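You operate a simulated robot arm through the tools that you are given. There is no shell and no other tool.

You are at the controls of a simulated robot arm. One attempt, no reset.

JOB
Reset the test rig and turn the stand's motor fan end up.
Fine: gauge aside, knob back to START, display zeroed once; latch the stand again.
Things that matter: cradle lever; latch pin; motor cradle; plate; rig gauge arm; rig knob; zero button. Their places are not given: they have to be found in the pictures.

Only the result counts: the job must be done as asked and must still hold three seconds after the hand-in. Knocking over, shifting, dropping, spilling or breaking anything else fails it.

ROBOT AND FRAMES
A 7-joint arm with a two-finger parallel gripper, fixed in place. Base frame: the origin is at the foot of the arm, x ahead of it, y to its left, z up. Lengths are in mm, angles in rad, forces in N, time in s.
With the tool pointing down near the work surface it reaches from about 360 to 880 mm from the base axis. Its first joint turns from -2.897 to 2.897 rad. Payload 3.43 kg.
The tool frame sits at the grasp point between the pads (the TCP): z along the fingers, y along the line on which they close. The tips reach 34 mm beyond it. Largest opening 128 mm; finger width 24, thickness 12; the body of the gripper, 48 by 130 mm, starts 96 mm behind the TCP.
Orientation is that of the tool frame in the base frame, as [roll, pitch, yaw] about the fixed x, y, z axes, in that order (R = Rz(yaw) Ry(pitch) Rx(roll)). With the fingers straight down and closing along the base's y, the tool's x points along the base's -x, its y along +y and its z along -z.

CONTROLS
- The arm moves only by the tool nudge_tool. Its argument "series" is a list of rows, each a list of 6 numbers: the shift along the base's x, y, z in units of 250 mm (1.0 is 250 mm), then the turn, a rotation vector about the base's x, y, z in units of 120 degrees (1.0 is 120 degrees). In form: [[dx, dy, dz, wx, wy, wz], ...]. A call has 1 to 20 rows; each row is the pose to reach, as a shift and turn from the pose commanded when the call began. "gripper" is the finger opening in mm, from 0 to 128, set as the call begins (left out, the last holds). A call with a number of a shift or a turn outside -1 to 1 is refused whole. Each row takes 0.2 s and may step no farther than 50 mm and 0.15 rad from the row before; otherwise, or with a gripper value out of range, the whole call is refused. A pose out of reach is approached as far as the arm can. The call stops where the force on the tool passes 40 N (or 10 N more than at its start, if that is more) or the arm is blocked; 0.2 s more then pass. Each finger travels about 153 mm/s and halts on what it meets, pressing with about 35 N; the grip force reading is that of the motor and also rises with nothing between the fingers. The clock runs only during rows and for 0.2 s after the last one: add rows that repeat a pose to give the fingers time. The reply holds the time, the measured pose of the TCP, the force on the tool along the base axes, the opening and the grip force, in the units named above and with some noise, with the torque about the TCP (base axes, N m) and any sound that the robot's microphone picked up.
- Cameras (640 x 400 px; columns grow to the right, rows downward): "scene" is fixed at [406.8, -502.7, 1664.6]; the picture's right is [0.91, -0.41, 0.00], its down [-0.35, -0.78, -0.52] and it looks along [0.21, 0.47, -0.86] (base axes); focal length 278 px, centre (320, 200). "wrist" rides on the gripper at [76, -11, -160] in the tool frame; the picture's right is [0.15, 0.99, 0.00], its down [-0.88, 0.13, -0.46] and it looks along [-0.45, 0.07, 0.89] (tool axes); focal length 234 px, centre (320, 200).
- get_image(camera): a new picture of that camera. The clock stands still meanwhile.
- point_at(camera, pixels): there is no depth. For up to 12 entries [column, row, z] of the newest picture of that camera ("zoom" is the newest enlarged one), the place [x, y] in the base frame at which the ray of that pixel passes the height z, good to about 2 mm, but the place of the scene camera against the robot may be out by one fixed shift of up to 12 mm in any direction. The clock stands still meanwhile.
- inspect(camera, box): a new picture of the part [left, top, right, bottom] of that camera's present view, enlarged. The clock stands still meanwhile.
- hand_in(): hands the job in; it is judged then, once.

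Open the gripper and draw the arm clear of the work before you hand the job in, unless the task says otherwise.

The tools are called as name(argument=value, ...) on one line, values as JSON. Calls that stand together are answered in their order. nudge_tool: Moves the arm, as the interface text tells. Its arguments: {"type":"object","properties":{"series":{"type":"array","items":{"type":"array","items":{"type":"number"}}},"gripper":{"type":"number"}},"required":["series"]} The other tools are called the same way: get_image (camera) takes a picture; point_at (camera, pixels) gives the place at which the rays of pixels pass given heights; inspect (camera, box) takes an enlarged picture of a part of a camera's view; hand_in () hands the job in.

At the start:

```text
t: 0.0
position: [468.4, 12.2, 1300.6]
ee_rot: [3.141, -0.001, 3.14]
contact_force: [0.4, -0.3, 0.5]
ft_torque: [0.02, -0.01, 0.0]
gripper_width: 127.9
grip_force: 0.2
```

scene: 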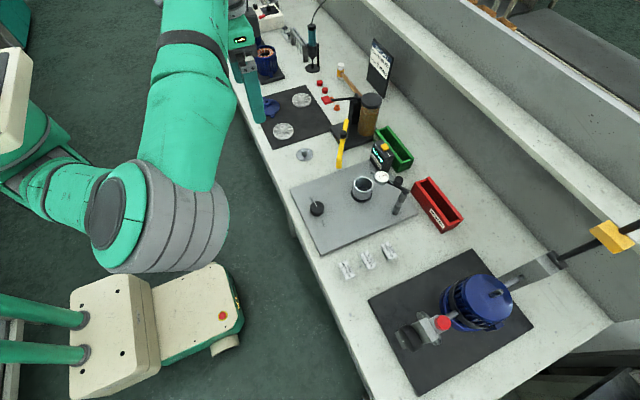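
wrist: 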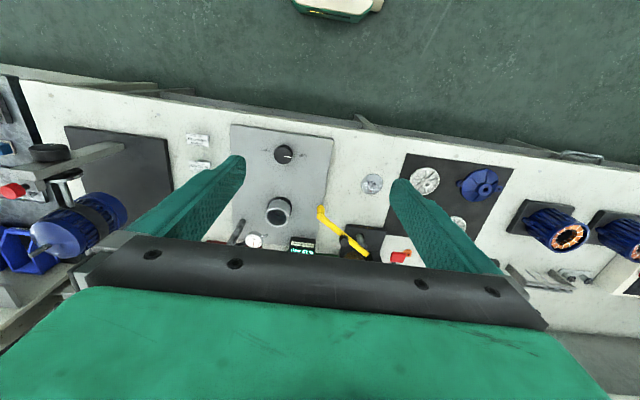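

The scene picture shows the rig plate near (355,205) with a gauge at (382,177), a knob at (316,208), and the blue motor stand near (470,305). I enlarge these areas to see the details.

inspect(camera="scene", box=[280, 130, 440, 230])

inspect(camera="scene", box=[360, 230, 560, 390])

inspect(camera="wrist", box=[0, 100, 200, 280])

inspect(camera="wrist", box=[200, 110, 420, 270])

```text
4.00 times, centred on (360, 180) of scene
```

zoom: 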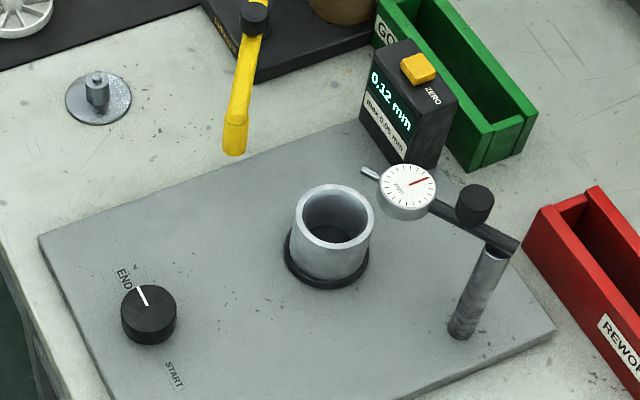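

```text
2.50 times, centred on (460, 310) of scene
```

zoom: 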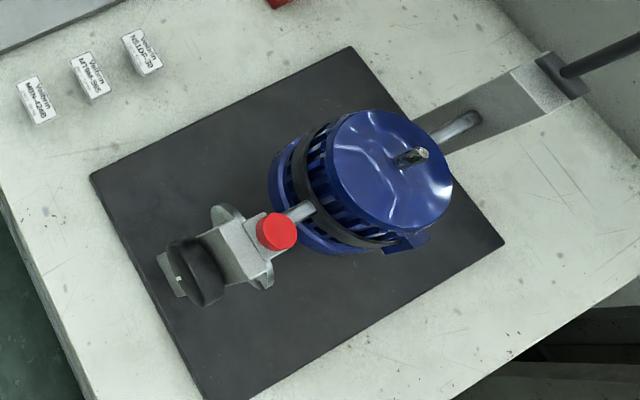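

```text
2.22 times, centred on (100, 190) of wrist
```

zoom: 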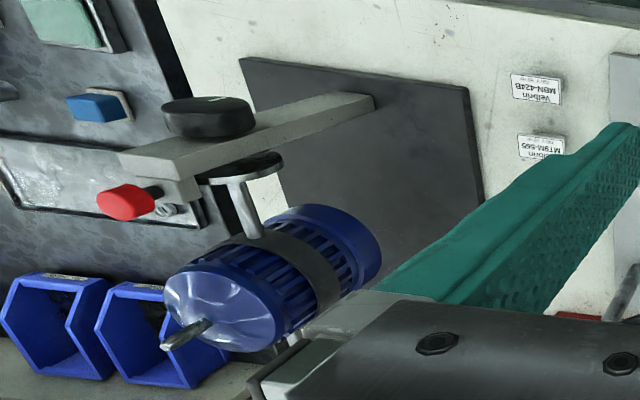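

```text
2.50 times, centred on (310, 190) of wrist
```

zoom: 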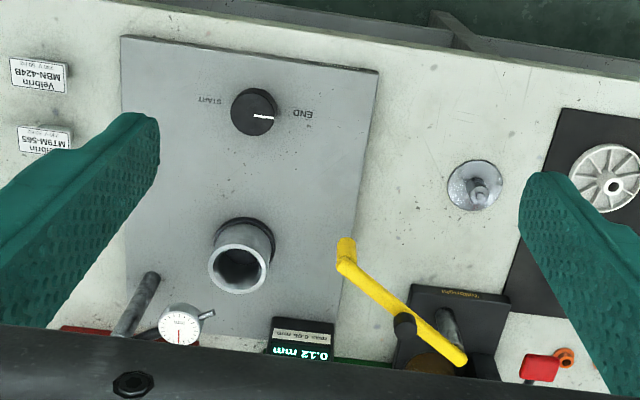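

The rig's knob points at END, the display reads 0.12 mm, and the gauge arm is on a post near (470,290) of the first zoom. I locate some points from both cameras to find the table height.

point_at(camera="scene", pixels=[[291, 189, 0], [291, 189, 300], [291, 189, 600], [291, 189, 800], [319, 254, 0], [319, 254, 800], [418, 213, 0], [418, 213, 800], [368, 299, 0], [368, 299, 800], [417, 395, 0], [417, 395, 800]])

point_at(camera="wrist", pixels=[[331, 138, 0], [331, 138, 300], [331, 138, 600], [331, 138, 800], [231, 125, 0], [231, 125, 800], [64, 127, 0], [64, 127, 800], [153, 131, 0], [153, 131, 800]])

```text
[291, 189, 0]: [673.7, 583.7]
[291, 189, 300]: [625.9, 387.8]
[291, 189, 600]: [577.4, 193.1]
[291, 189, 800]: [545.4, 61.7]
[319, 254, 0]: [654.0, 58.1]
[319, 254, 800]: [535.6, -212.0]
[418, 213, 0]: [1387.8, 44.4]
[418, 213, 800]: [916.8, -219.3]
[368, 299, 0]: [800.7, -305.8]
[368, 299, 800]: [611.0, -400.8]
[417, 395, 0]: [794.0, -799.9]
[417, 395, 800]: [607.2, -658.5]
```

```text
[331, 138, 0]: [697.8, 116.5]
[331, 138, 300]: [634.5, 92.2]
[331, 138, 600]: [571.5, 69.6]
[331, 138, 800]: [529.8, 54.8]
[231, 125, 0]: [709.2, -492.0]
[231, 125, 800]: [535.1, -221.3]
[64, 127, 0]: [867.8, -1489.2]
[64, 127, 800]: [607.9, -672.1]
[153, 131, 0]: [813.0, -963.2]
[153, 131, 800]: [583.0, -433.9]
```

Both cameras agree at a work surface of about z=800. I now fix the places of the stand and rig parts at plausible heights.

point_at(camera="scene", pixels=[[472, 249, 800], [534, 326, 800], [317, 208, 800], [317, 208, 830], [362, 195, 810], [395, 212, 810], [405, 184, 900], [382, 177, 900], [384, 150, 870], [443, 323, 950], [410, 338, 950], [492, 294, 1000]])

nudge_tool(series=[[0, -0.15, -0.1, 0, 0, 0], [0, -0.3, -0.25, 0, 0, 0], [0, -0.4, -0.4, 0, 0, 0], [0, -0.4, -0.55, 0, 0, 0], [0, -0.4, -0.6, 0, 0, 0]])

```text
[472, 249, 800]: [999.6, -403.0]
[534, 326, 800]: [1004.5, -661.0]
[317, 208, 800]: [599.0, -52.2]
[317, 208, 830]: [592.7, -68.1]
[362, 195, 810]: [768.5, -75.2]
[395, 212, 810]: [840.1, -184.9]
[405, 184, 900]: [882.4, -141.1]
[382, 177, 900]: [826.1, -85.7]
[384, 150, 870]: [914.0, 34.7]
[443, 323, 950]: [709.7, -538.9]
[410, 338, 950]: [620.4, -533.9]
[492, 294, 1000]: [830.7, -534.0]
```

```text
refused: row 2 steps farther than a row can; nothing moved
```

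The call was refused because row 2 stepped too far. I make smaller steps towards the rig.

nudge_tool(series=[[0, -0.1, -0.1, 0, 0, 0], [0, -0.2, -0.22, 0, 0, 0], [0, -0.3, -0.34, 0, 0, 0], [0, -0.4, -0.46, 0, 0, 0], [0, -0.4, -0.6, 0, 0, 0], [0, -0.4, -0.6, 0, 0, 0]])

get_image(camera="wrist")

get_image(camera="scene")

```text
t: 1.4
position: [468.3, -87.8, 1150.9]
ee_rot: [-3.141, 0.002, 3.141]
contact_force: [-0.7, -0.5, 0.7]
ft_torque: [0.01, -0.02, 0.01]
gripper_width: 128.0
grip_force: 0.0
```

```text
taken
```

wrist: 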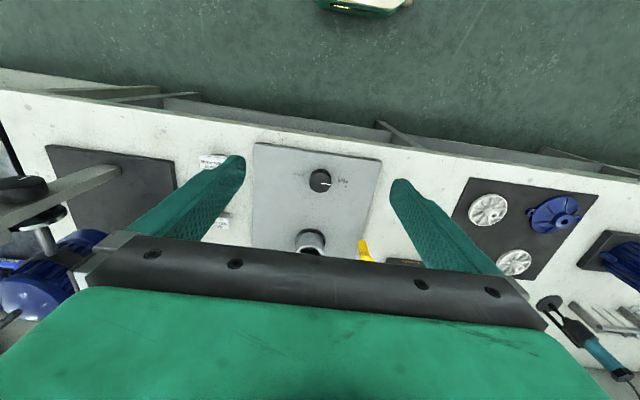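

```text
taken
```

scene: 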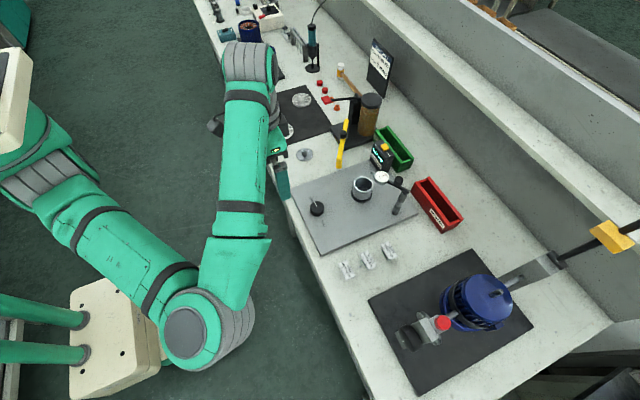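

The wrist view now shows the plate with the knob at (320,180), while the gripper body hides the gauge. I move forward over the rig at a safe height to see the gauge and display.

nudge_tool(series=[[0.18, 0, 0, 0, 0, 0], [0.36, 0, 0, 0, 0, 0], [0.54, 0, 0, 0, 0, 0], [0.72, 0, 0, 0, 0, 0], [0.9, 0, 0, 0, 0, 0], [1.0, 0, 0, 0, 0, 0], [1.0, 0, 0, 0, 0, 0]])

get_image(camera="wrist")

get_image(camera="scene")

```text
t: 3.0
position: [717.1, -88.5, 1149.1]
ee_rot: [3.141, 0.002, 3.14]
contact_force: [0.9, 0.1, 0.3]
ft_torque: [-0.03, 0.03, 0.02]
gripper_width: 128.2
grip_force: 0.1
```

```text
taken
```

wrist: 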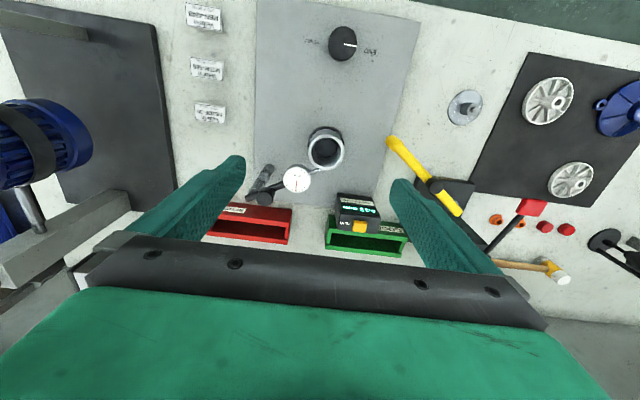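

```text
taken
```

scene: 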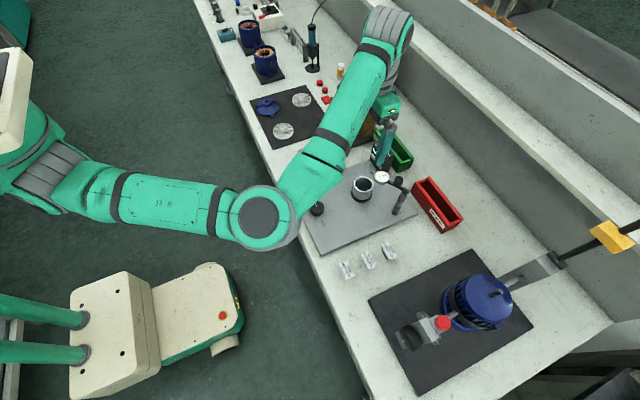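

From here the wrist shows the rig well: the gauge dial at (297,178), post near (262,180), display at (357,207), zero button at (360,226). I enlarge it.

inspect(camera="wrist", box=[240, 120, 420, 240])

inspect(camera="wrist", box=[270, 0, 430, 100])

inspect(camera="scene", box=[280, 150, 440, 250])

```text
3.33 times, centred on (330, 180) of wrist
```

zoom: 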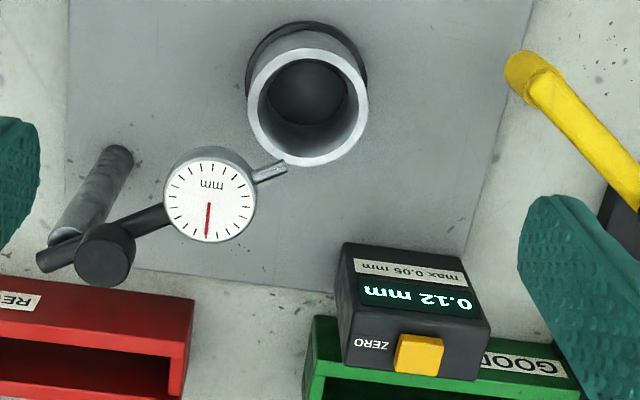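

```text
4.00 times, centred on (350, 50) of wrist
```

zoom: 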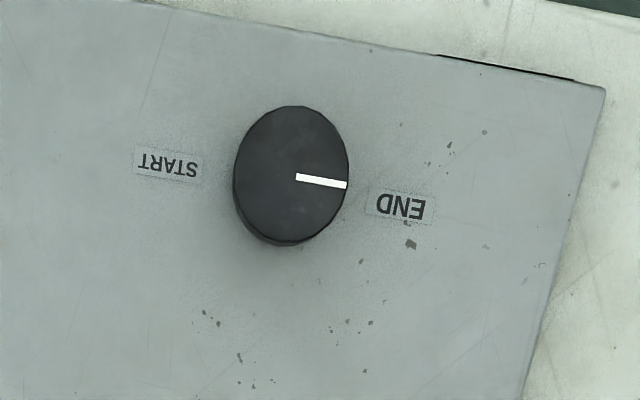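

```text
4.00 times, centred on (360, 200) of scene
```

zoom: 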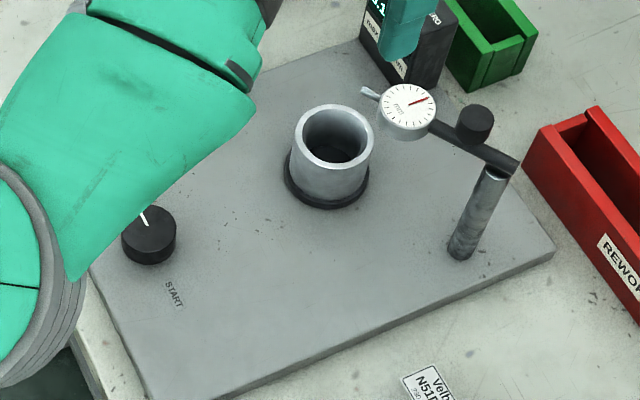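

The gauge arm carries the dial over the cup, with a black knob near its pivot, and the rig knob's white mark points at END. I get rays for the main features from this wrist pose before moving to a second one for triangulation.

point_at(camera="wrist", pixels=[[343, 43, 830], [297, 178, 900], [297, 178, 950], [268, 167, 810], [261, 196, 900], [261, 196, 950], [325, 148, 870], [360, 226, 880], [360, 226, 920], [314, 170, 900], [256, 0, 810], [420, 23, 810]])

point_at(camera="scene", pixels=[[382, 175, 900], [382, 175, 950], [395, 212, 810], [404, 192, 900], [398, 181, 920], [364, 183, 870], [371, 172, 900]])

```text
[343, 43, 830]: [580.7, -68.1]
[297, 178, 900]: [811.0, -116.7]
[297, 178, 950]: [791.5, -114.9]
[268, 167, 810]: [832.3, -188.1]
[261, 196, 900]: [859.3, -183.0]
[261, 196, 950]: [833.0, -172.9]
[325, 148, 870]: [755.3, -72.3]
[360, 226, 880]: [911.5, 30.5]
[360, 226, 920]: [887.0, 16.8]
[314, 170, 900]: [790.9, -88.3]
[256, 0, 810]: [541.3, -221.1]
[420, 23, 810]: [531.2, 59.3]
```

```text
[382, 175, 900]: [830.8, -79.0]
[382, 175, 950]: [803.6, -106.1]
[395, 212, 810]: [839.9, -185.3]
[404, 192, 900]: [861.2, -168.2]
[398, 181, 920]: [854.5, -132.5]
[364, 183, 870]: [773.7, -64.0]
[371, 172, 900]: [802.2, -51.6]
```

Comparing both cameras, the gauge dial is near (788,-114) at z≈960 and its post near (832,-188). I move to (790,-150,1090) for a closer look at the gauge.

nudge_tool(series=[[0.1, -0.08, -0.08, 0, 0, 0], [0.2, -0.16, -0.16, 0, 0, 0], [0.28, -0.24, -0.24, 0, 0, 0], [0.28, -0.24, -0.24, 0, 0, 0]])

get_image(camera="wrist")

inspect(camera="wrist", box=[230, 80, 400, 240])

```text
t: 4.0
position: [786.9, -148.8, 1091.1]
ee_rot: [3.141, 0.001, -3.141]
contact_force: [0.5, 0.5, -0.2]
ft_torque: [0.03, -0.01, 0.0]
gripper_width: 127.9
grip_force: 0.1
```

```text
taken
```

wrist: 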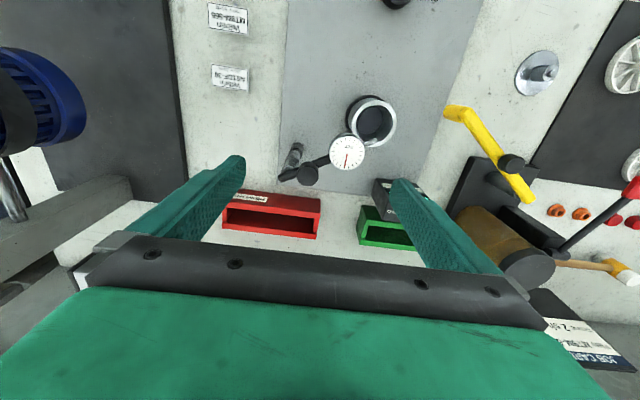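

```text
2.50 times, centred on (315, 160) of wrist
```

zoom: 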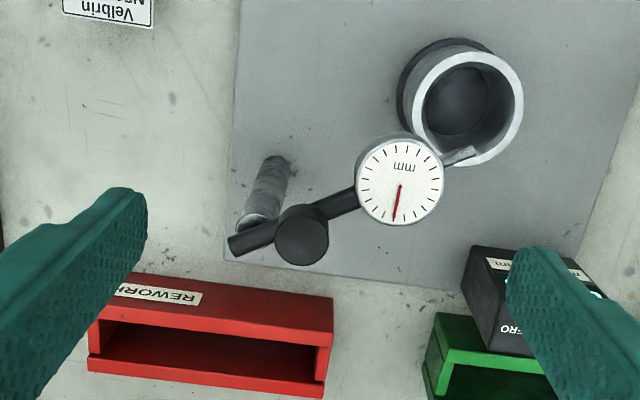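

point_at(camera="zoom", pixels=[[400, 190, 900], [400, 190, 960], [302, 235, 900], [302, 235, 960], [302, 235, 930], [258, 220, 900], [275, 165, 812], [238, 245, 900], [238, 245, 940], [470, 153, 900], [455, 105, 860], [455, 105, 890]])

```text
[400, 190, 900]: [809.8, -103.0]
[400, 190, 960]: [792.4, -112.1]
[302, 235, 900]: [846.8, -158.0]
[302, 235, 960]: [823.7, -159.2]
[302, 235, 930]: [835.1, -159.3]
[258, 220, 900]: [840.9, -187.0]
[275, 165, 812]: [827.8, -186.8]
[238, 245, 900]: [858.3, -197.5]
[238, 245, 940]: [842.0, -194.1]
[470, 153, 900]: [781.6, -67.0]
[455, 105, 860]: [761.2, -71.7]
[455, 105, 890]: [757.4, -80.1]
```

Triangulating: gauge arm knob top is near (816,-160,980), the post near (830,-188), and the arm runs at about 118° towards the cup. I turn the wrist by −62° so the fingers close across the arm, and set the opening to 60 above the knob.

nudge_tool(series=[[0.015, -0.005, -0.015, 0, 0, -0.065], [0.03, -0.01, -0.03, 0, 0, -0.13], [0.045, -0.015, -0.045, 0, 0, -0.195], [0.06, -0.02, -0.06, 0, 0, -0.26], [0.075, -0.025, -0.075, 0, 0, -0.325], [0.09, -0.03, -0.09, 0, 0, -0.39], [0.105, -0.04, -0.1, 0, 0, -0.455], [0.116, -0.045, -0.1, 0, 0, -0.517], [0.116, -0.045, -0.1, 0, 0, -0.517]], gripper=60)

get_image(camera="wrist")

inspect(camera="wrist", box=[230, 80, 400, 240])

```text
t: 6.0
position: [817.0, -158.1, 1066.8]
ee_rot: [3.139, 0.0, 2.057]
contact_force: [-0.4, -0.1, -0.4]
ft_torque: [0.01, 0.0, -0.02]
gripper_width: 59.9
grip_force: 0.0
```

```text
taken
```

wrist: 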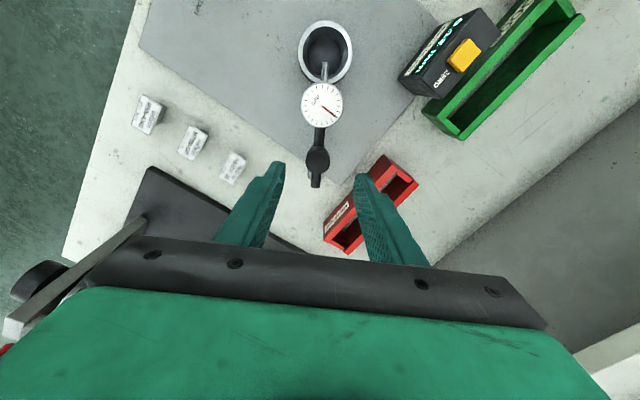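

```text
2.50 times, centred on (315, 160) of wrist
```

zoom: 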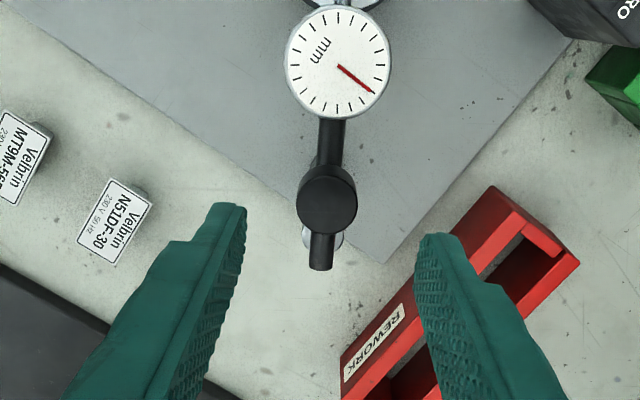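

The gauge arm now lies vertical in the wrist picture with its knob at zoom (327,200), between the fingertips. I measure it from this second angle.

point_at(camera="zoom", pixels=[[327, 200, 980], [327, 200, 960], [338, 65, 960], [338, 65, 940], [320, 262, 960], [331, 158, 960], [296, 200, 980], [358, 200, 980]])

inspect(camera="scene", box=[320, 120, 480, 240])

```text
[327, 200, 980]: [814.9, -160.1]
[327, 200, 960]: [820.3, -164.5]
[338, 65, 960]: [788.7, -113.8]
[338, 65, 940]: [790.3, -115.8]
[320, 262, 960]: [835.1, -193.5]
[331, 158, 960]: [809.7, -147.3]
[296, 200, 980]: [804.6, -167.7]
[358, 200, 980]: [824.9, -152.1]
```

```text
3.33 times, centred on (400, 180) of scene
```

zoom: 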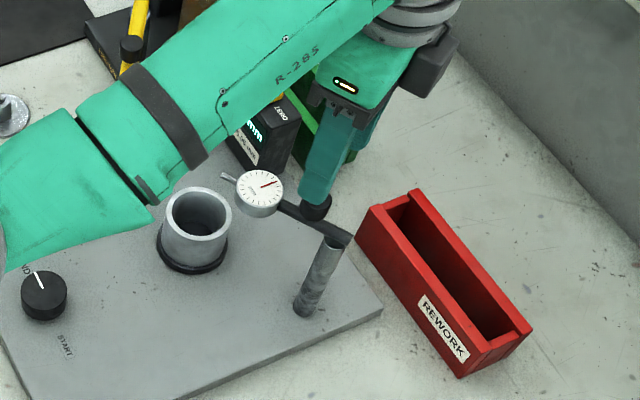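

The knob is confirmed at (815,-160) with z≈980, so the fingers are centred over it. I lower 80 mm so that the tips straddle the knob and arm.

nudge_tool(series=[[-0.004, -0.004, -0.12, 0, 0, 0], [-0.008, -0.008, -0.22, 0, 0, 0], [-0.008, -0.008, -0.28, 0, 0, 0], [-0.008, -0.008, -0.32, 0, 0, 0], [-0.008, -0.008, -0.32, 0, 0, 0]])

get_image(camera="wrist")

inspect(camera="scene", box=[320, 120, 480, 240])

```text
t: 7.2
position: [815.6, -161.3, 985.3]
ee_rot: [3.142, -0.001, 2.057]
contact_force: [-0.7, 0.1, 0.0]
ft_torque: [-0.01, -0.01, 0.0]
gripper_width: 60.3
grip_force: 0.2
```

```text
taken
```

wrist: 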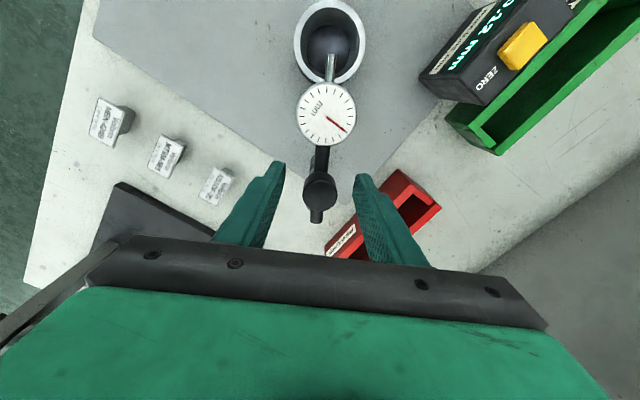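

```text
3.33 times, centred on (400, 180) of scene
```

zoom: 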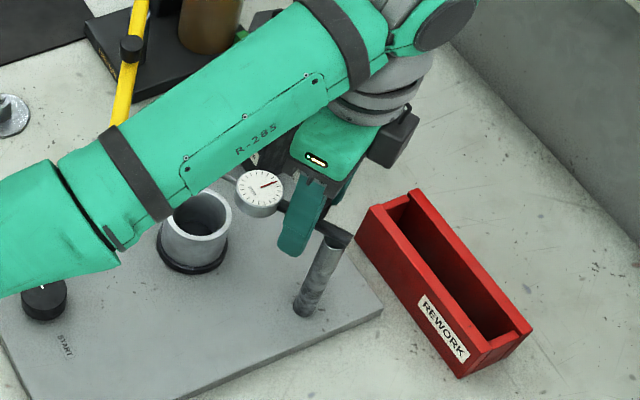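

The fingertips straddle the arm's knob at (319,190) with no contact force. I close on it gently and check the opening.

nudge_tool(series=[[0, 0, 0, 0, 0, 0], [0, 0, 0, 0, 0, 0], [0, 0, 0, 0, 0, 0]], gripper=20)

inspect(camera="wrist", box=[230, 80, 400, 240])

```text
t: 8.0
position: [815.0, -160.6, 987.0]
ee_rot: [3.141, 0.0, 2.059]
contact_force: [-3.3, -0.1, 0.3]
ft_torque: [0.07, 0.0, -0.11]
gripper_width: 25.2
grip_force: 45.1
```

```text
2.50 times, centred on (315, 160) of wrist
```

zoom: 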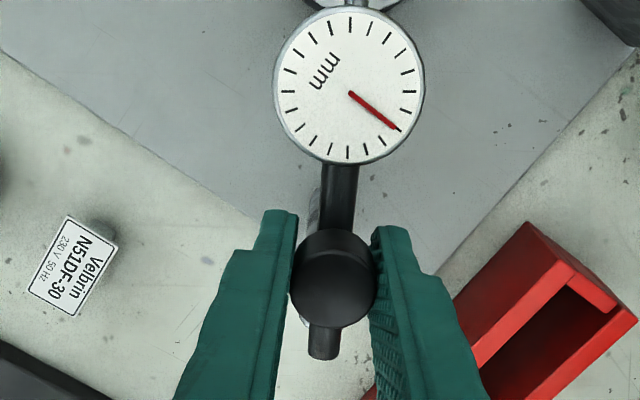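

The gripper holds the knob at 25.2 mm. I try swinging the arm counter-clockwise (towards the robot and −y) by 16° about the post at about (830,-187), watching the force.

nudge_tool(series=[[-0.007, -0.0045, 0, 0, 0, 0.0333], [-0.0141, -0.0094, 0, 0, 0, 0.0667], [-0.0206, -0.0148, 0, 0, 0, 0.1], [-0.0268, -0.0206, 0, 0, 0, 0.1333]])

inspect(camera="wrist", box=[230, 80, 400, 240])

```text
t: 9.0
position: [809.1, -165.6, 985.6]
ee_rot: [3.14, 0.002, 2.338]
contact_force: [4.9, 3.0, 2.0]
ft_torque: [0.33, 0.27, 0.07]
gripper_width: 25.1
grip_force: 44.9
```

```text
2.50 times, centred on (315, 160) of wrist
```

zoom: 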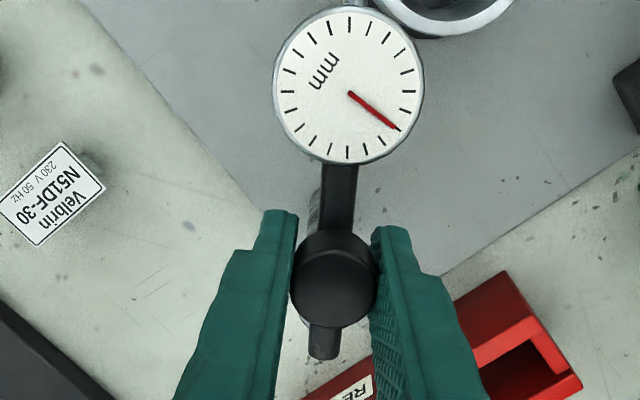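

The arm follows with only about 6 N and the dial is moving off the cup. I continue the swing to about 88° in total.

nudge_tool(series=[[-0.011, -0.0129, 0, 0, 0, 0.0667], [-0.0201, -0.0272, 0, 0, 0, 0.1333], [-0.0271, -0.0426, 0, 0, 0, 0.2], [-0.0318, -0.0589, 0, 0, 0, 0.2667], [-0.0343, -0.0756, 0, 0, 0, 0.3333], [-0.0344, -0.0926, 0, 0, 0, 0.4], [-0.0322, -0.1094, 0, 0, 0, 0.4667], [-0.0276, -0.1257, 0, 0, 0, 0.5333], [-0.0209, -0.1412, 0, 0, 0, 0.6], [-0.0209, -0.1412, 0, 0, 0, 0.6]])

get_image(camera="wrist")

inspect(camera="scene", box=[280, 120, 440, 240])

```text
t: 10.6
position: [802.0, -185.2, 985.9]
ee_rot: [3.136, 0.001, -2.997]
contact_force: [-0.2, 5.3, 1.5]
ft_torque: [-0.48, 0.44, 0.0]
gripper_width: 25.8
grip_force: 44.8
stopped in row 7: the force on the tool passed its limit at 44 N (the readings are from after the stop); the commanded pose is now the measured one
```

```text
taken
```

wrist: 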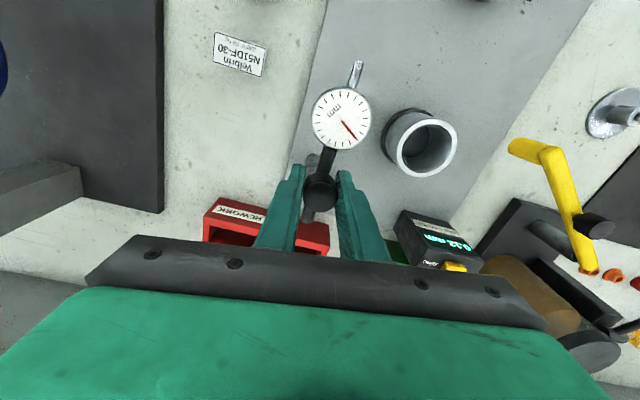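

```text
3.33 times, centred on (360, 180) of scene
```

zoom: 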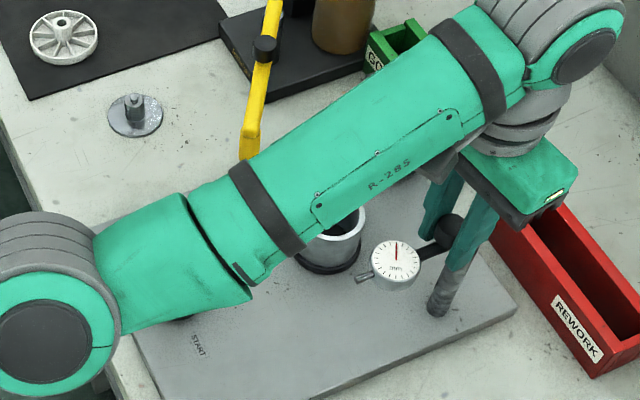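

The swing met a stop at 44 N; the arm lags the fingers slightly in the picture (dial at (341,118), knob at (319,190)). I measure where the arm stands now.

point_at(camera="wrist", pixels=[[341, 118, 960], [319, 190, 980], [307, 218, 960], [357, 66, 955], [425, 148, 860], [316, 160, 812]])

inspect(camera="wrist", box=[230, 40, 460, 240])

```text
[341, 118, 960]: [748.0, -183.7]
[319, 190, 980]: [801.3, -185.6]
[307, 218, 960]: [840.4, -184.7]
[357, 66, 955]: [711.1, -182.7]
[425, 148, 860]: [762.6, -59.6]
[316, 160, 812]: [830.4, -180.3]
```

```text
2.00 times, centred on (345, 140) of wrist
```

zoom: 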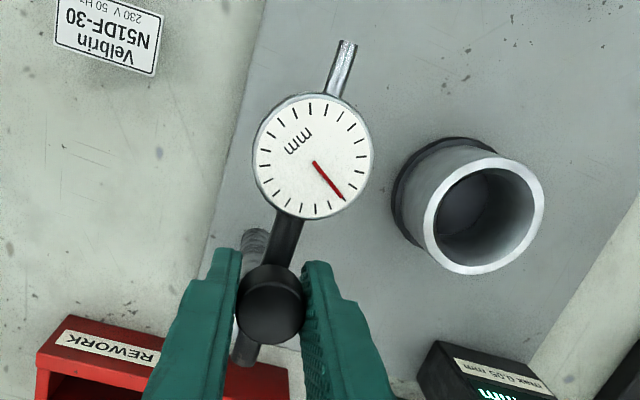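

The arm now points along 180° (dial at (748,-184)), about 60° from where it was, with the dial clear of the cup at (762,-60). I push a few mm further along −y to see whether this is a hard stop.

nudge_tool(series=[[0, -0.008, 0, 0, 0, 0], [0, -0.016, 0, 0, 0, 0], [0, -0.024, 0, 0, 0, 0]])

get_image(camera="wrist")

```text
t: 11.3
position: [800.5, -184.3, 986.2]
ee_rot: [3.131, 0.0, -2.989]
contact_force: [-6.8, 8.8, 1.9]
ft_torque: [-0.42, -0.31, 0.07]
gripper_width: 25.7
grip_force: 44.8
stopped in row 3: the force on the tool passed its limit at 43 N (the readings are from after the stop); the commanded pose is now the measured one
```

```text
taken
```

wrist: 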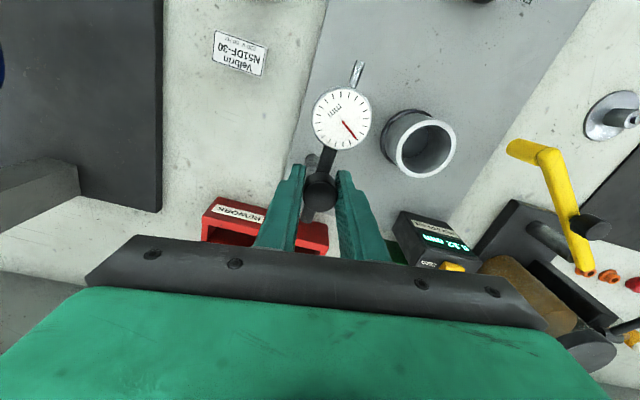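

The 43 N at once says there is a hard stop at about 60°. To learn the hinge's range I swing it back clockwise to the start and slightly past it, checking for a stop there.

nudge_tool(series=[[0, 0, 0, 0, 0, -0.0667], [0.0011, 0.0155, 0, 0, 0, -0.1333], [0.0043, 0.0306, 0, 0, 0, -0.2], [0.0096, 0.0452, 0, 0, 0, -0.2667], [0.0169, 0.0589, 0, 0, 0, -0.3333], [0.026, 0.0715, 0, 0, 0, -0.4], [0.0368, 0.0826, 0, 0, 0, -0.4667], [0.049, 0.0922, 0, 0, 0, -0.5333], [0.0624, 0.1, 0, 0, 0, -0.6], [0.0696, 0.1031, 0, 0, 0, -0.6333], [0.0768, 0.1058, 0, 0, 0, -0.6667]])

get_image(camera="wrist")

```text
t: 13.5
position: [816.6, -160.3, 985.3]
ee_rot: [3.14, -0.003, 1.975]
contact_force: [-18.4, 0.2, 8.0]
ft_torque: [-0.52, 0.06, 0.28]
gripper_width: 25.4
grip_force: 45.2
stopped in row 11: the force on the tool passed its limit at 43 N (the readings are from after the stop); the commanded pose is now the measured one
```

```text
taken
```

wrist: 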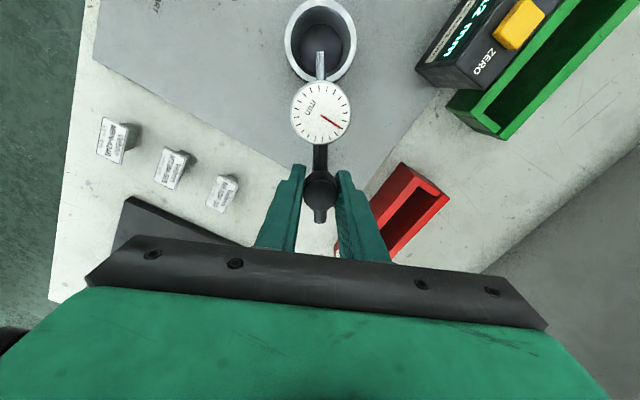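

The arm meets a stop at its starting place, so its free range is only the ~60° counter-clockwise side. I swing it back to the aside stop.

nudge_tool(series=[[-0.0132, -0.0076, 0, 0, 0, 0.0667], [-0.0253, -0.0168, 0, 0, 0, 0.1333], [-0.036, -0.0276, 0, 0, 0, 0.2], [-0.0451, -0.0398, 0, 0, 0, 0.2667], [-0.0524, -0.0532, 0, 0, 0, 0.3333], [-0.0578, -0.0674, 0, 0, 0, 0.4], [-0.0612, -0.0823, 0, 0, 0, 0.4667], [-0.0622, -0.0931, 0, 0, 0, 0.514], [-0.0624, -0.0988, 0, 0, 0, 0.539], [-0.0624, -0.0988, 0, 0, 0, 0.539]])

get_image(camera="wrist")

```text
t: 15.7
position: [802.9, -184.6, 985.2]
ee_rot: [3.137, 0.002, 3.108]
contact_force: [10.3, 14.9, 10.4]
ft_torque: [-0.27, -1.0, -0.32]
gripper_width: 25.5
grip_force: 44.8
```

```text
taken
```

wrist: 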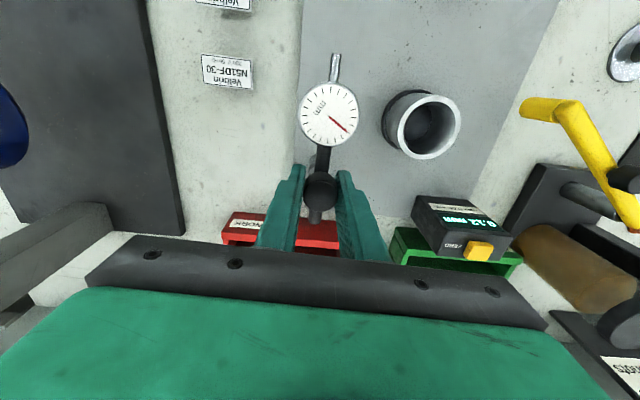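

The gauge arm is back at the aside stop (dial at (328,113), well clear of the cup at (428,125)). I open the gripper and rise straight up.

nudge_tool(series=[[0, 0, 0, 0, 0, 0], [0, 0, 0, 0, 0, 0], [0, 0, 0.1, 0, 0, 0], [0, 0, 0.28, 0, 0, 0], [0, 0, 0.46, 0, 0, 0], [0, 0, 0.5, 0, 0, 0]], gripper=70)

get_image(camera="wrist")

```text
t: 17.1
position: [801.8, -188.2, 1111.0]
ee_rot: [3.138, -0.003, 3.101]
contact_force: [0.1, -0.7, -0.2]
ft_torque: [0.01, 0.01, -0.01]
gripper_width: 69.8
grip_force: 0.0
```

```text
taken
```

wrist: 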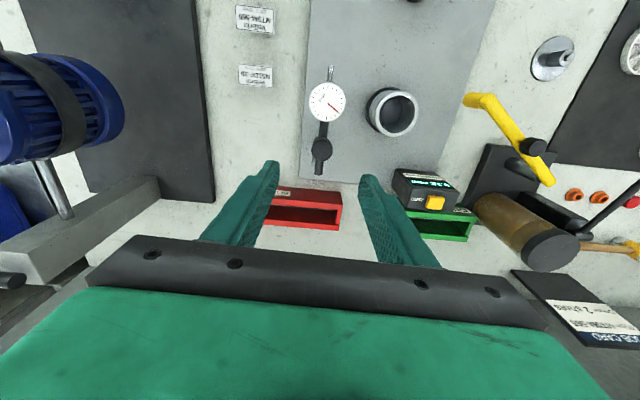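

The gauge stays aside (dial at (326,102)). I travel at height to above the rig knob near (581,-68) to look at it closely.

nudge_tool(series=[[-0.15, 0.08, 0, 0, 0, 0], [-0.3, 0.16, 0, 0, 0, 0], [-0.45, 0.24, 0, 0, 0, 0], [-0.6, 0.32, 0, 0, 0, 0.005], [-0.75, 0.4, -0.05, 0, 0, 0.01], [-0.88, 0.48, -0.12, 0, 0, 0.016], [-0.88, 0.48, -0.3, 0, 0, 0.018], [-0.88, 0.48, -0.4, 0, 0, 0.018], [-0.88, 0.48, -0.4, 0, 0, 0.018]])

get_image(camera="wrist")

inspect(camera="wrist", box=[220, 90, 420, 230])

```text
t: 19.1
position: [582.0, -65.0, 1010.1]
ee_rot: [3.136, -0.001, 3.138]
contact_force: [0.3, 0.0, -1.9]
ft_torque: [0.03, 0.02, 0.0]
gripper_width: 70.2
grip_force: 0.2
```

```text
taken
```

wrist: 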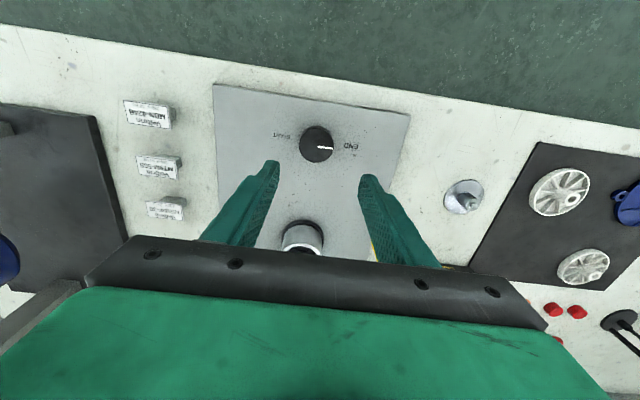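

```text
2.86 times, centred on (320, 160) of wrist
```

zoom: 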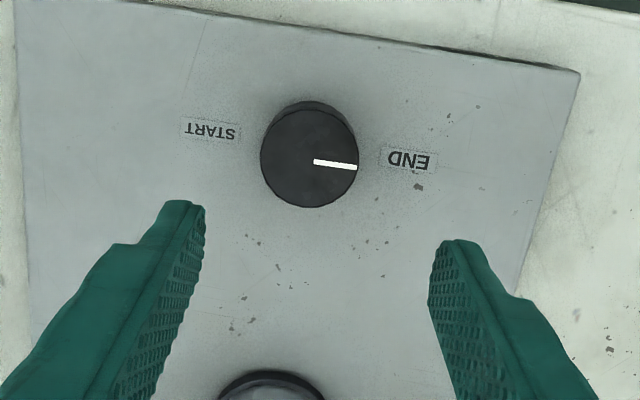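

point_at(camera="zoom", pixels=[[309, 158, 835], [309, 158, 845], [309, 158, 825], [261, 158, 835], [358, 158, 835], [309, 108, 835], [309, 207, 835], [303, 150, 812], [209, 130, 810], [409, 160, 810], [315, 162, 835], [357, 167, 835]])

```text
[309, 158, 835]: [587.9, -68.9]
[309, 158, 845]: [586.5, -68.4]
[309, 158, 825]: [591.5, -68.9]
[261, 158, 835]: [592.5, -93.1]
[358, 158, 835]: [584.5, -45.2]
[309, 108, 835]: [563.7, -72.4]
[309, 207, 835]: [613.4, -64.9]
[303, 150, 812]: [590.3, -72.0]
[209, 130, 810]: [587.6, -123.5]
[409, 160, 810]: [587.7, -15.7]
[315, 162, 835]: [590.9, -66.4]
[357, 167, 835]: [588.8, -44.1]
```

The rig knob is about 49 mm wide, centred near (588,-69) with its top near z≈838; START lies at −y, END at +y. I descend with the fingers 70 mm open so the tips sit just above the plate around the knob.

nudge_tool(series=[[0.01, -0.008, -0.18, 0, 0, 0], [0.022, -0.016, -0.36, 0, 0, 0], [0.022, -0.016, -0.5, 0, 0, 0], [0.022, -0.016, -0.58, 0, 0, 0], [0.022, -0.016, -0.6, 0, 0, 0], [0.022, -0.016, -0.6, 0, 0, 0]])

get_image(camera="wrist")

inspect(camera="wrist", box=[220, 90, 420, 230])

```text
t: 20.5
position: [586.9, -69.9, 860.0]
ee_rot: [3.138, -0.002, 3.14]
contact_force: [-0.4, -0.5, -0.2]
ft_torque: [-0.01, 0.01, 0.02]
gripper_width: 70.2
grip_force: 0.0
```

```text
taken
```

wrist: 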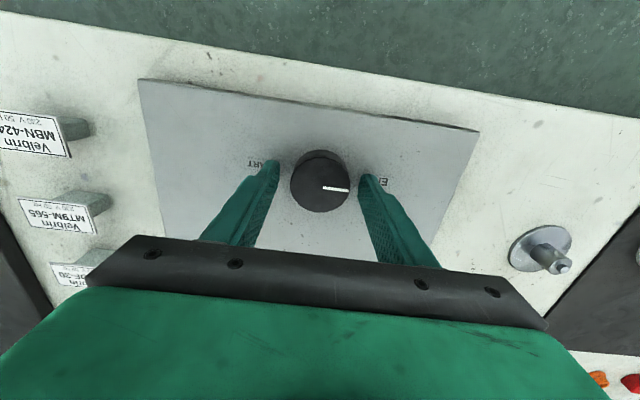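

```text
2.86 times, centred on (320, 160) of wrist
```

zoom: 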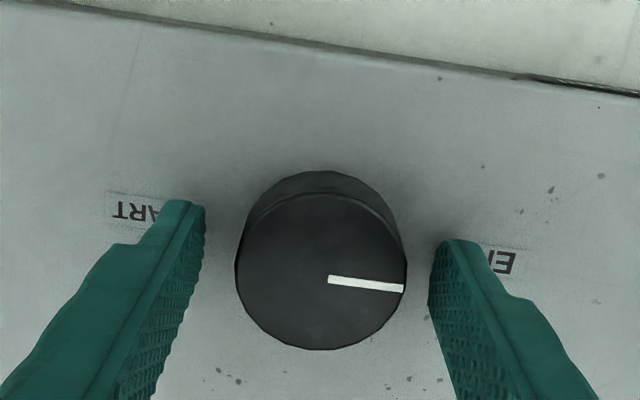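

The knob sits between the fingertips, centred at zoom (322,270). I lower another 6 mm and shift 2 mm forward, then close on the knob.

nudge_tool(series=[[0.008, 0.002, -0.012, 0, 0, 0], [0.008, 0.002, -0.024, 0, 0, 0], [0.008, 0.002, -0.024, 0, 0, 0]])

nudge_tool(series=[[0, 0, 0, 0, 0, 0], [0, 0, 0, 0, 0, 0], [0, 0, 0, 0, 0, 0]], gripper=44)

inspect(camera="wrist", box=[220, 90, 420, 230])

```text
t: 21.3
position: [589.1, -70.5, 853.3]
ee_rot: [3.138, 0.001, 3.139]
contact_force: [-0.1, 0.9, 5.5]
ft_torque: [-0.18, 0.0, 0.0]
gripper_width: 69.5
grip_force: 0.0
```

```text
t: 22.1
position: [588.6, -71.6, 854.3]
ee_rot: [3.139, 0.0, 3.138]
contact_force: [2.4, -3.2, 7.2]
ft_torque: [-0.78, -0.4, -0.02]
gripper_width: 47.5
grip_force: 44.7
```

```text
2.86 times, centred on (320, 160) of wrist
```

zoom: 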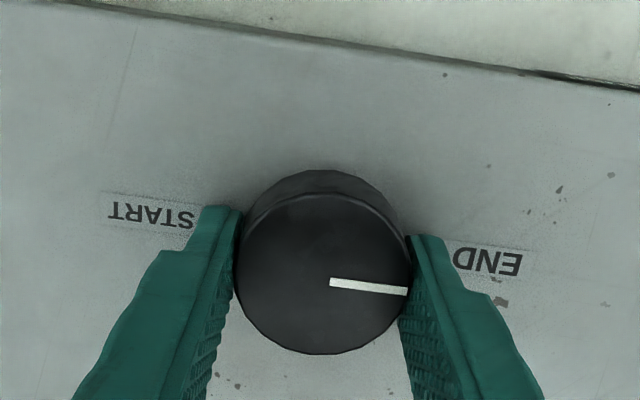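

The fingertips touched the plate (5.5 N), so its top is z≈820; the knob is gripped at 47.5 mm. I lift 2 mm and try a small +10° turn, watching the torque.

nudge_tool(series=[[0, 0.002, 0.009, 0, 0, 0], [0, 0.002, 0.009, 0, 0, 0.04], [0, 0.002, 0.009, 0, 0, 0.08], [0, 0.002, 0.009, 0, 0, 0.08]])

inspect(camera="wrist", box=[220, 90, 420, 230])

```text
t: 23.1
position: [588.5, -70.0, 855.0]
ee_rot: [3.138, -0.004, -2.975]
contact_force: [4.6, -11.3, -32.3]
ft_torque: [-0.37, -0.13, 0.05]
gripper_width: 47.9
grip_force: 44.5
```

```text
2.86 times, centred on (320, 160) of wrist
```

zoom: 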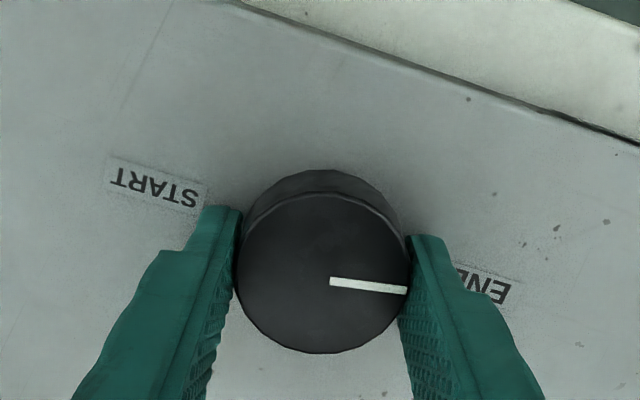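

The knob turns with the gripper counter-clockwise with hardly any torque, but there is a 32 N pull upwards from my lift. I ease down 1.5 mm and continue the turn counter-clockwise by 64°.

nudge_tool(series=[[0, 0, -0.006, 0, 0, 0], [0, 0, -0.006, 0, 0, 0.0667], [0, 0, -0.006, 0, 0, 0.1333], [0, 0, -0.006, 0, 0, 0.2], [0, 0, -0.006, 0, 0, 0.2667], [0, 0, -0.006, 0, 0, 0.3333], [0, 0, -0.006, 0, 0, 0.4], [0, 0, -0.006, 0, 0, 0.4667], [0, 0, -0.006, 0, 0, 0.5333], [0, 0, -0.006, 0, 0, 0.5333]])

get_image(camera="wrist")

```text
t: 24.9
position: [587.3, -66.7, 855.5]
ee_rot: [3.133, -0.001, -2.081]
contact_force: [-10.1, 4.0, 11.0]
ft_torque: [-0.09, 0.11, -0.05]
gripper_width: 47.8
grip_force: 45.1
stopped in row 8: the force on the tool passed its limit at 46 N (the readings are from after the stop); the commanded pose is now the measured one
```

```text
taken
```

wrist: 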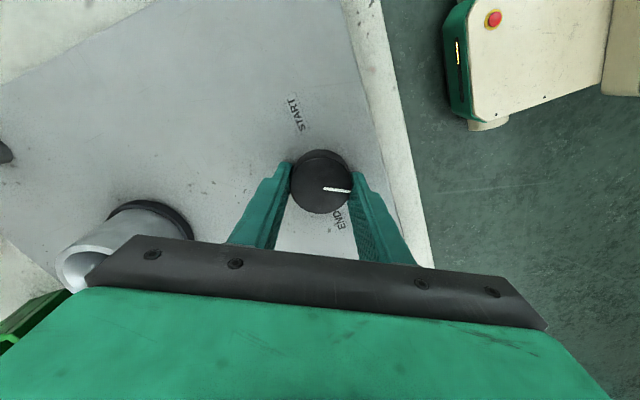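

The call stopped at 46 N, likely side load from being off the knob's axis; the mark has turned with the fingers by about 60°. I open to 62 mm to release the side load and look at the centring.

nudge_tool(series=[[0, 0, 0, 0, 0, 0], [0, 0, 0, 0, 0, 0]], gripper=62)

inspect(camera="wrist", box=[220, 90, 420, 230])

```text
t: 25.4
position: [588.1, -67.8, 854.9]
ee_rot: [3.138, 0.0, -2.083]
contact_force: [0.2, 0.9, -0.9]
ft_torque: [0.0, 0.0, 0.01]
gripper_width: 61.8
grip_force: 0.0
```

```text
2.86 times, centred on (320, 160) of wrist
```

zoom: 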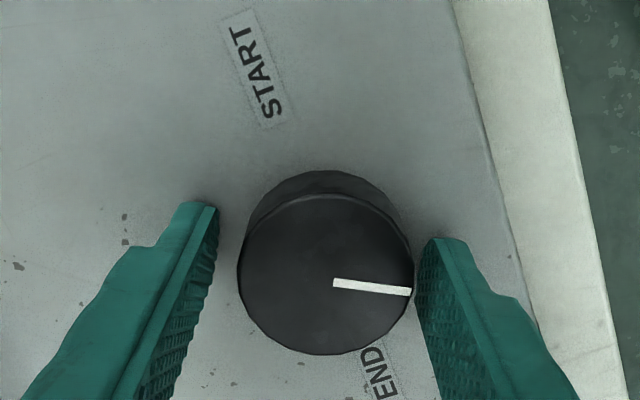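

The knob at zoom (325,273) sits about 2 mm off centre towards the right finger. I query its position from this angle.

point_at(camera="zoom", pixels=[[325, 275, 844], [325, 275, 840], [325, 275, 850], [238, 275, 844], [412, 275, 844], [325, 197, 844], [325, 354, 844], [335, 283, 844], [411, 292, 844]])

```text
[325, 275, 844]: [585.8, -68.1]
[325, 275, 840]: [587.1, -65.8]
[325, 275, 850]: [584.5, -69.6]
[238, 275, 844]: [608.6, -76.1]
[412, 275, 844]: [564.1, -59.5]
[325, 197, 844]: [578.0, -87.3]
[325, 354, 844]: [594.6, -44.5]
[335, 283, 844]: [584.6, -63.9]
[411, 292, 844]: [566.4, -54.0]
```

The knob looks centred in the gripper frame as before, so I raise 3 mm off the plate, centre to about (586.5,-68.5) and regrip, to continue counter-clockwise in small steps.

nudge_tool(series=[[-0.003, -0.002, 0.012, 0, 0, 0], [-0.003, -0.002, 0.012, 0, 0, 0]])

nudge_tool(series=[[0, 0, 0, 0, 0, 0], [0, 0, 0, 0, 0, 0], [0, 0, 0, 0, 0, 0]], gripper=44)

nudge_tool(series=[[0, 0, 0, 0, 0, 0.025], [0, 0, 0, 0, 0, 0.05], [0, 0, 0, 0, 0, 0.075], [0, 0, 0, 0, 0, 0.1]])

inspect(camera="wrist", box=[220, 90, 420, 230])

```text
t: 26.1
position: [587.7, -67.8, 857.4]
ee_rot: [3.138, 0.0, -2.083]
contact_force: [0.3, 0.6, 0.2]
ft_torque: [0.0, -0.03, 0.01]
gripper_width: 61.8
grip_force: 0.1
```

```text
t: 26.9
position: [586.0, -67.9, 857.0]
ee_rot: [3.134, 0.0, -2.081]
contact_force: [-8.0, 2.1, -0.6]
ft_torque: [-0.2, -0.29, -0.03]
gripper_width: 47.7
grip_force: 45.3
```

```text
t: 27.9
position: [585.8, -66.7, 856.8]
ee_rot: [3.134, 0.0, -1.874]
contact_force: [-21.1, 4.7, -2.3]
ft_torque: [0.02, -0.29, -0.08]
gripper_width: 47.9
grip_force: 44.8
```

```text
2.86 times, centred on (320, 160) of wrist
```

zoom: 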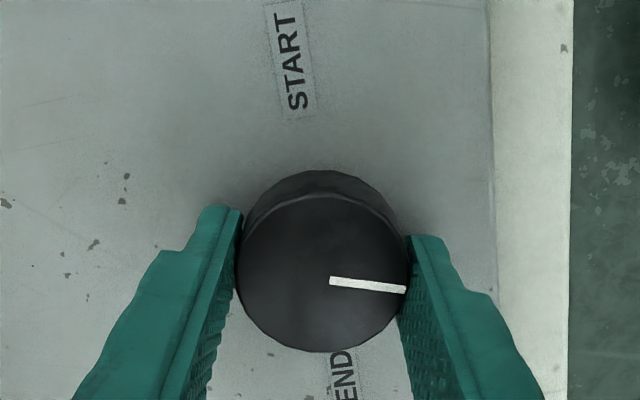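

The knob turns freely (torque −0.08) and the side force −21 N in x shows its axis is a few mm towards −x. I shift −2.5 mm in x and continue the turn by 56°.

nudge_tool(series=[[-0.01, 0, 0, 0, 0, 0.03], [-0.01, 0, 0, 0, 0, 0.09], [-0.01, 0, 0, 0, 0, 0.15], [-0.01, 0, 0, 0, 0, 0.21], [-0.01, 0, 0, 0, 0, 0.27], [-0.01, 0, 0, 0, 0, 0.33], [-0.01, 0, 0, 0, 0, 0.39], [-0.01, 0, 0, 0, 0, 0.45], [-0.01, 0, 0, 0, 0, 0.45]])

get_image(camera="wrist")

```text
t: 29.9
position: [582.6, -67.2, 857.1]
ee_rot: [3.134, 0.002, -0.927]
contact_force: [-21.5, 0.1, -16.5]
ft_torque: [0.07, -0.35, -0.04]
gripper_width: 47.7
grip_force: 45.3
```

```text
taken
```

wrist: 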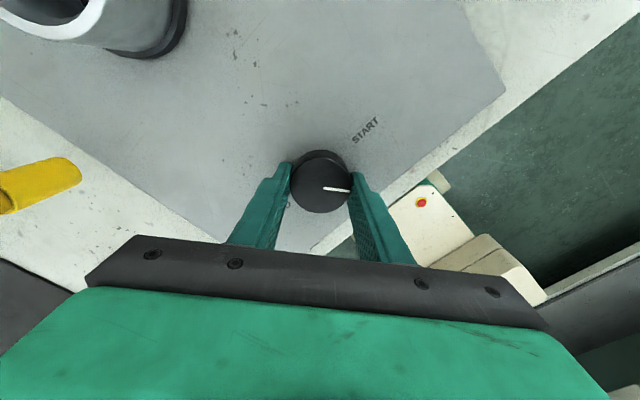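

The mark has now turned about 128° with low torque; START lies about 49° further. I shift a little further to ease the −21 N side load and continue the turn.

nudge_tool(series=[[-0.008, 0, -0.004, 0, 0, 0.03], [-0.01, 0, -0.005, 0, 0, 0.08], [-0.01, 0, -0.005, 0, 0, 0.13], [-0.01, 0, -0.005, 0, 0, 0.18], [-0.01, 0, -0.005, 0, 0, 0.23], [-0.01, 0, -0.005, 0, 0, 0.28], [-0.01, 0, -0.005, 0, 0, 0.33], [-0.01, 0, -0.005, 0, 0, 0.36], [-0.01, 0, -0.005, 0, 0, 0.36]])

get_image(camera="wrist")

inspect(camera="wrist", box=[220, 90, 420, 230])

```text
t: 31.9
position: [581.6, -67.6, 857.7]
ee_rot: [3.135, -0.002, -0.178]
contact_force: [-5.3, -23.3, 29.9]
ft_torque: [0.07, 0.44, -0.06]
gripper_width: 47.4
grip_force: 44.9
```

```text
taken
```

wrist: 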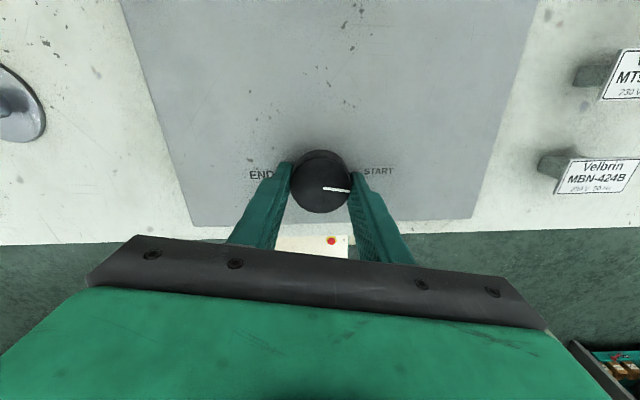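

```text
2.86 times, centred on (320, 160) of wrist
```

zoom: 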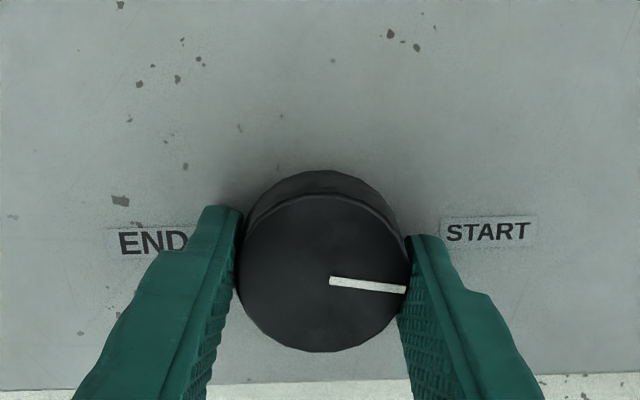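

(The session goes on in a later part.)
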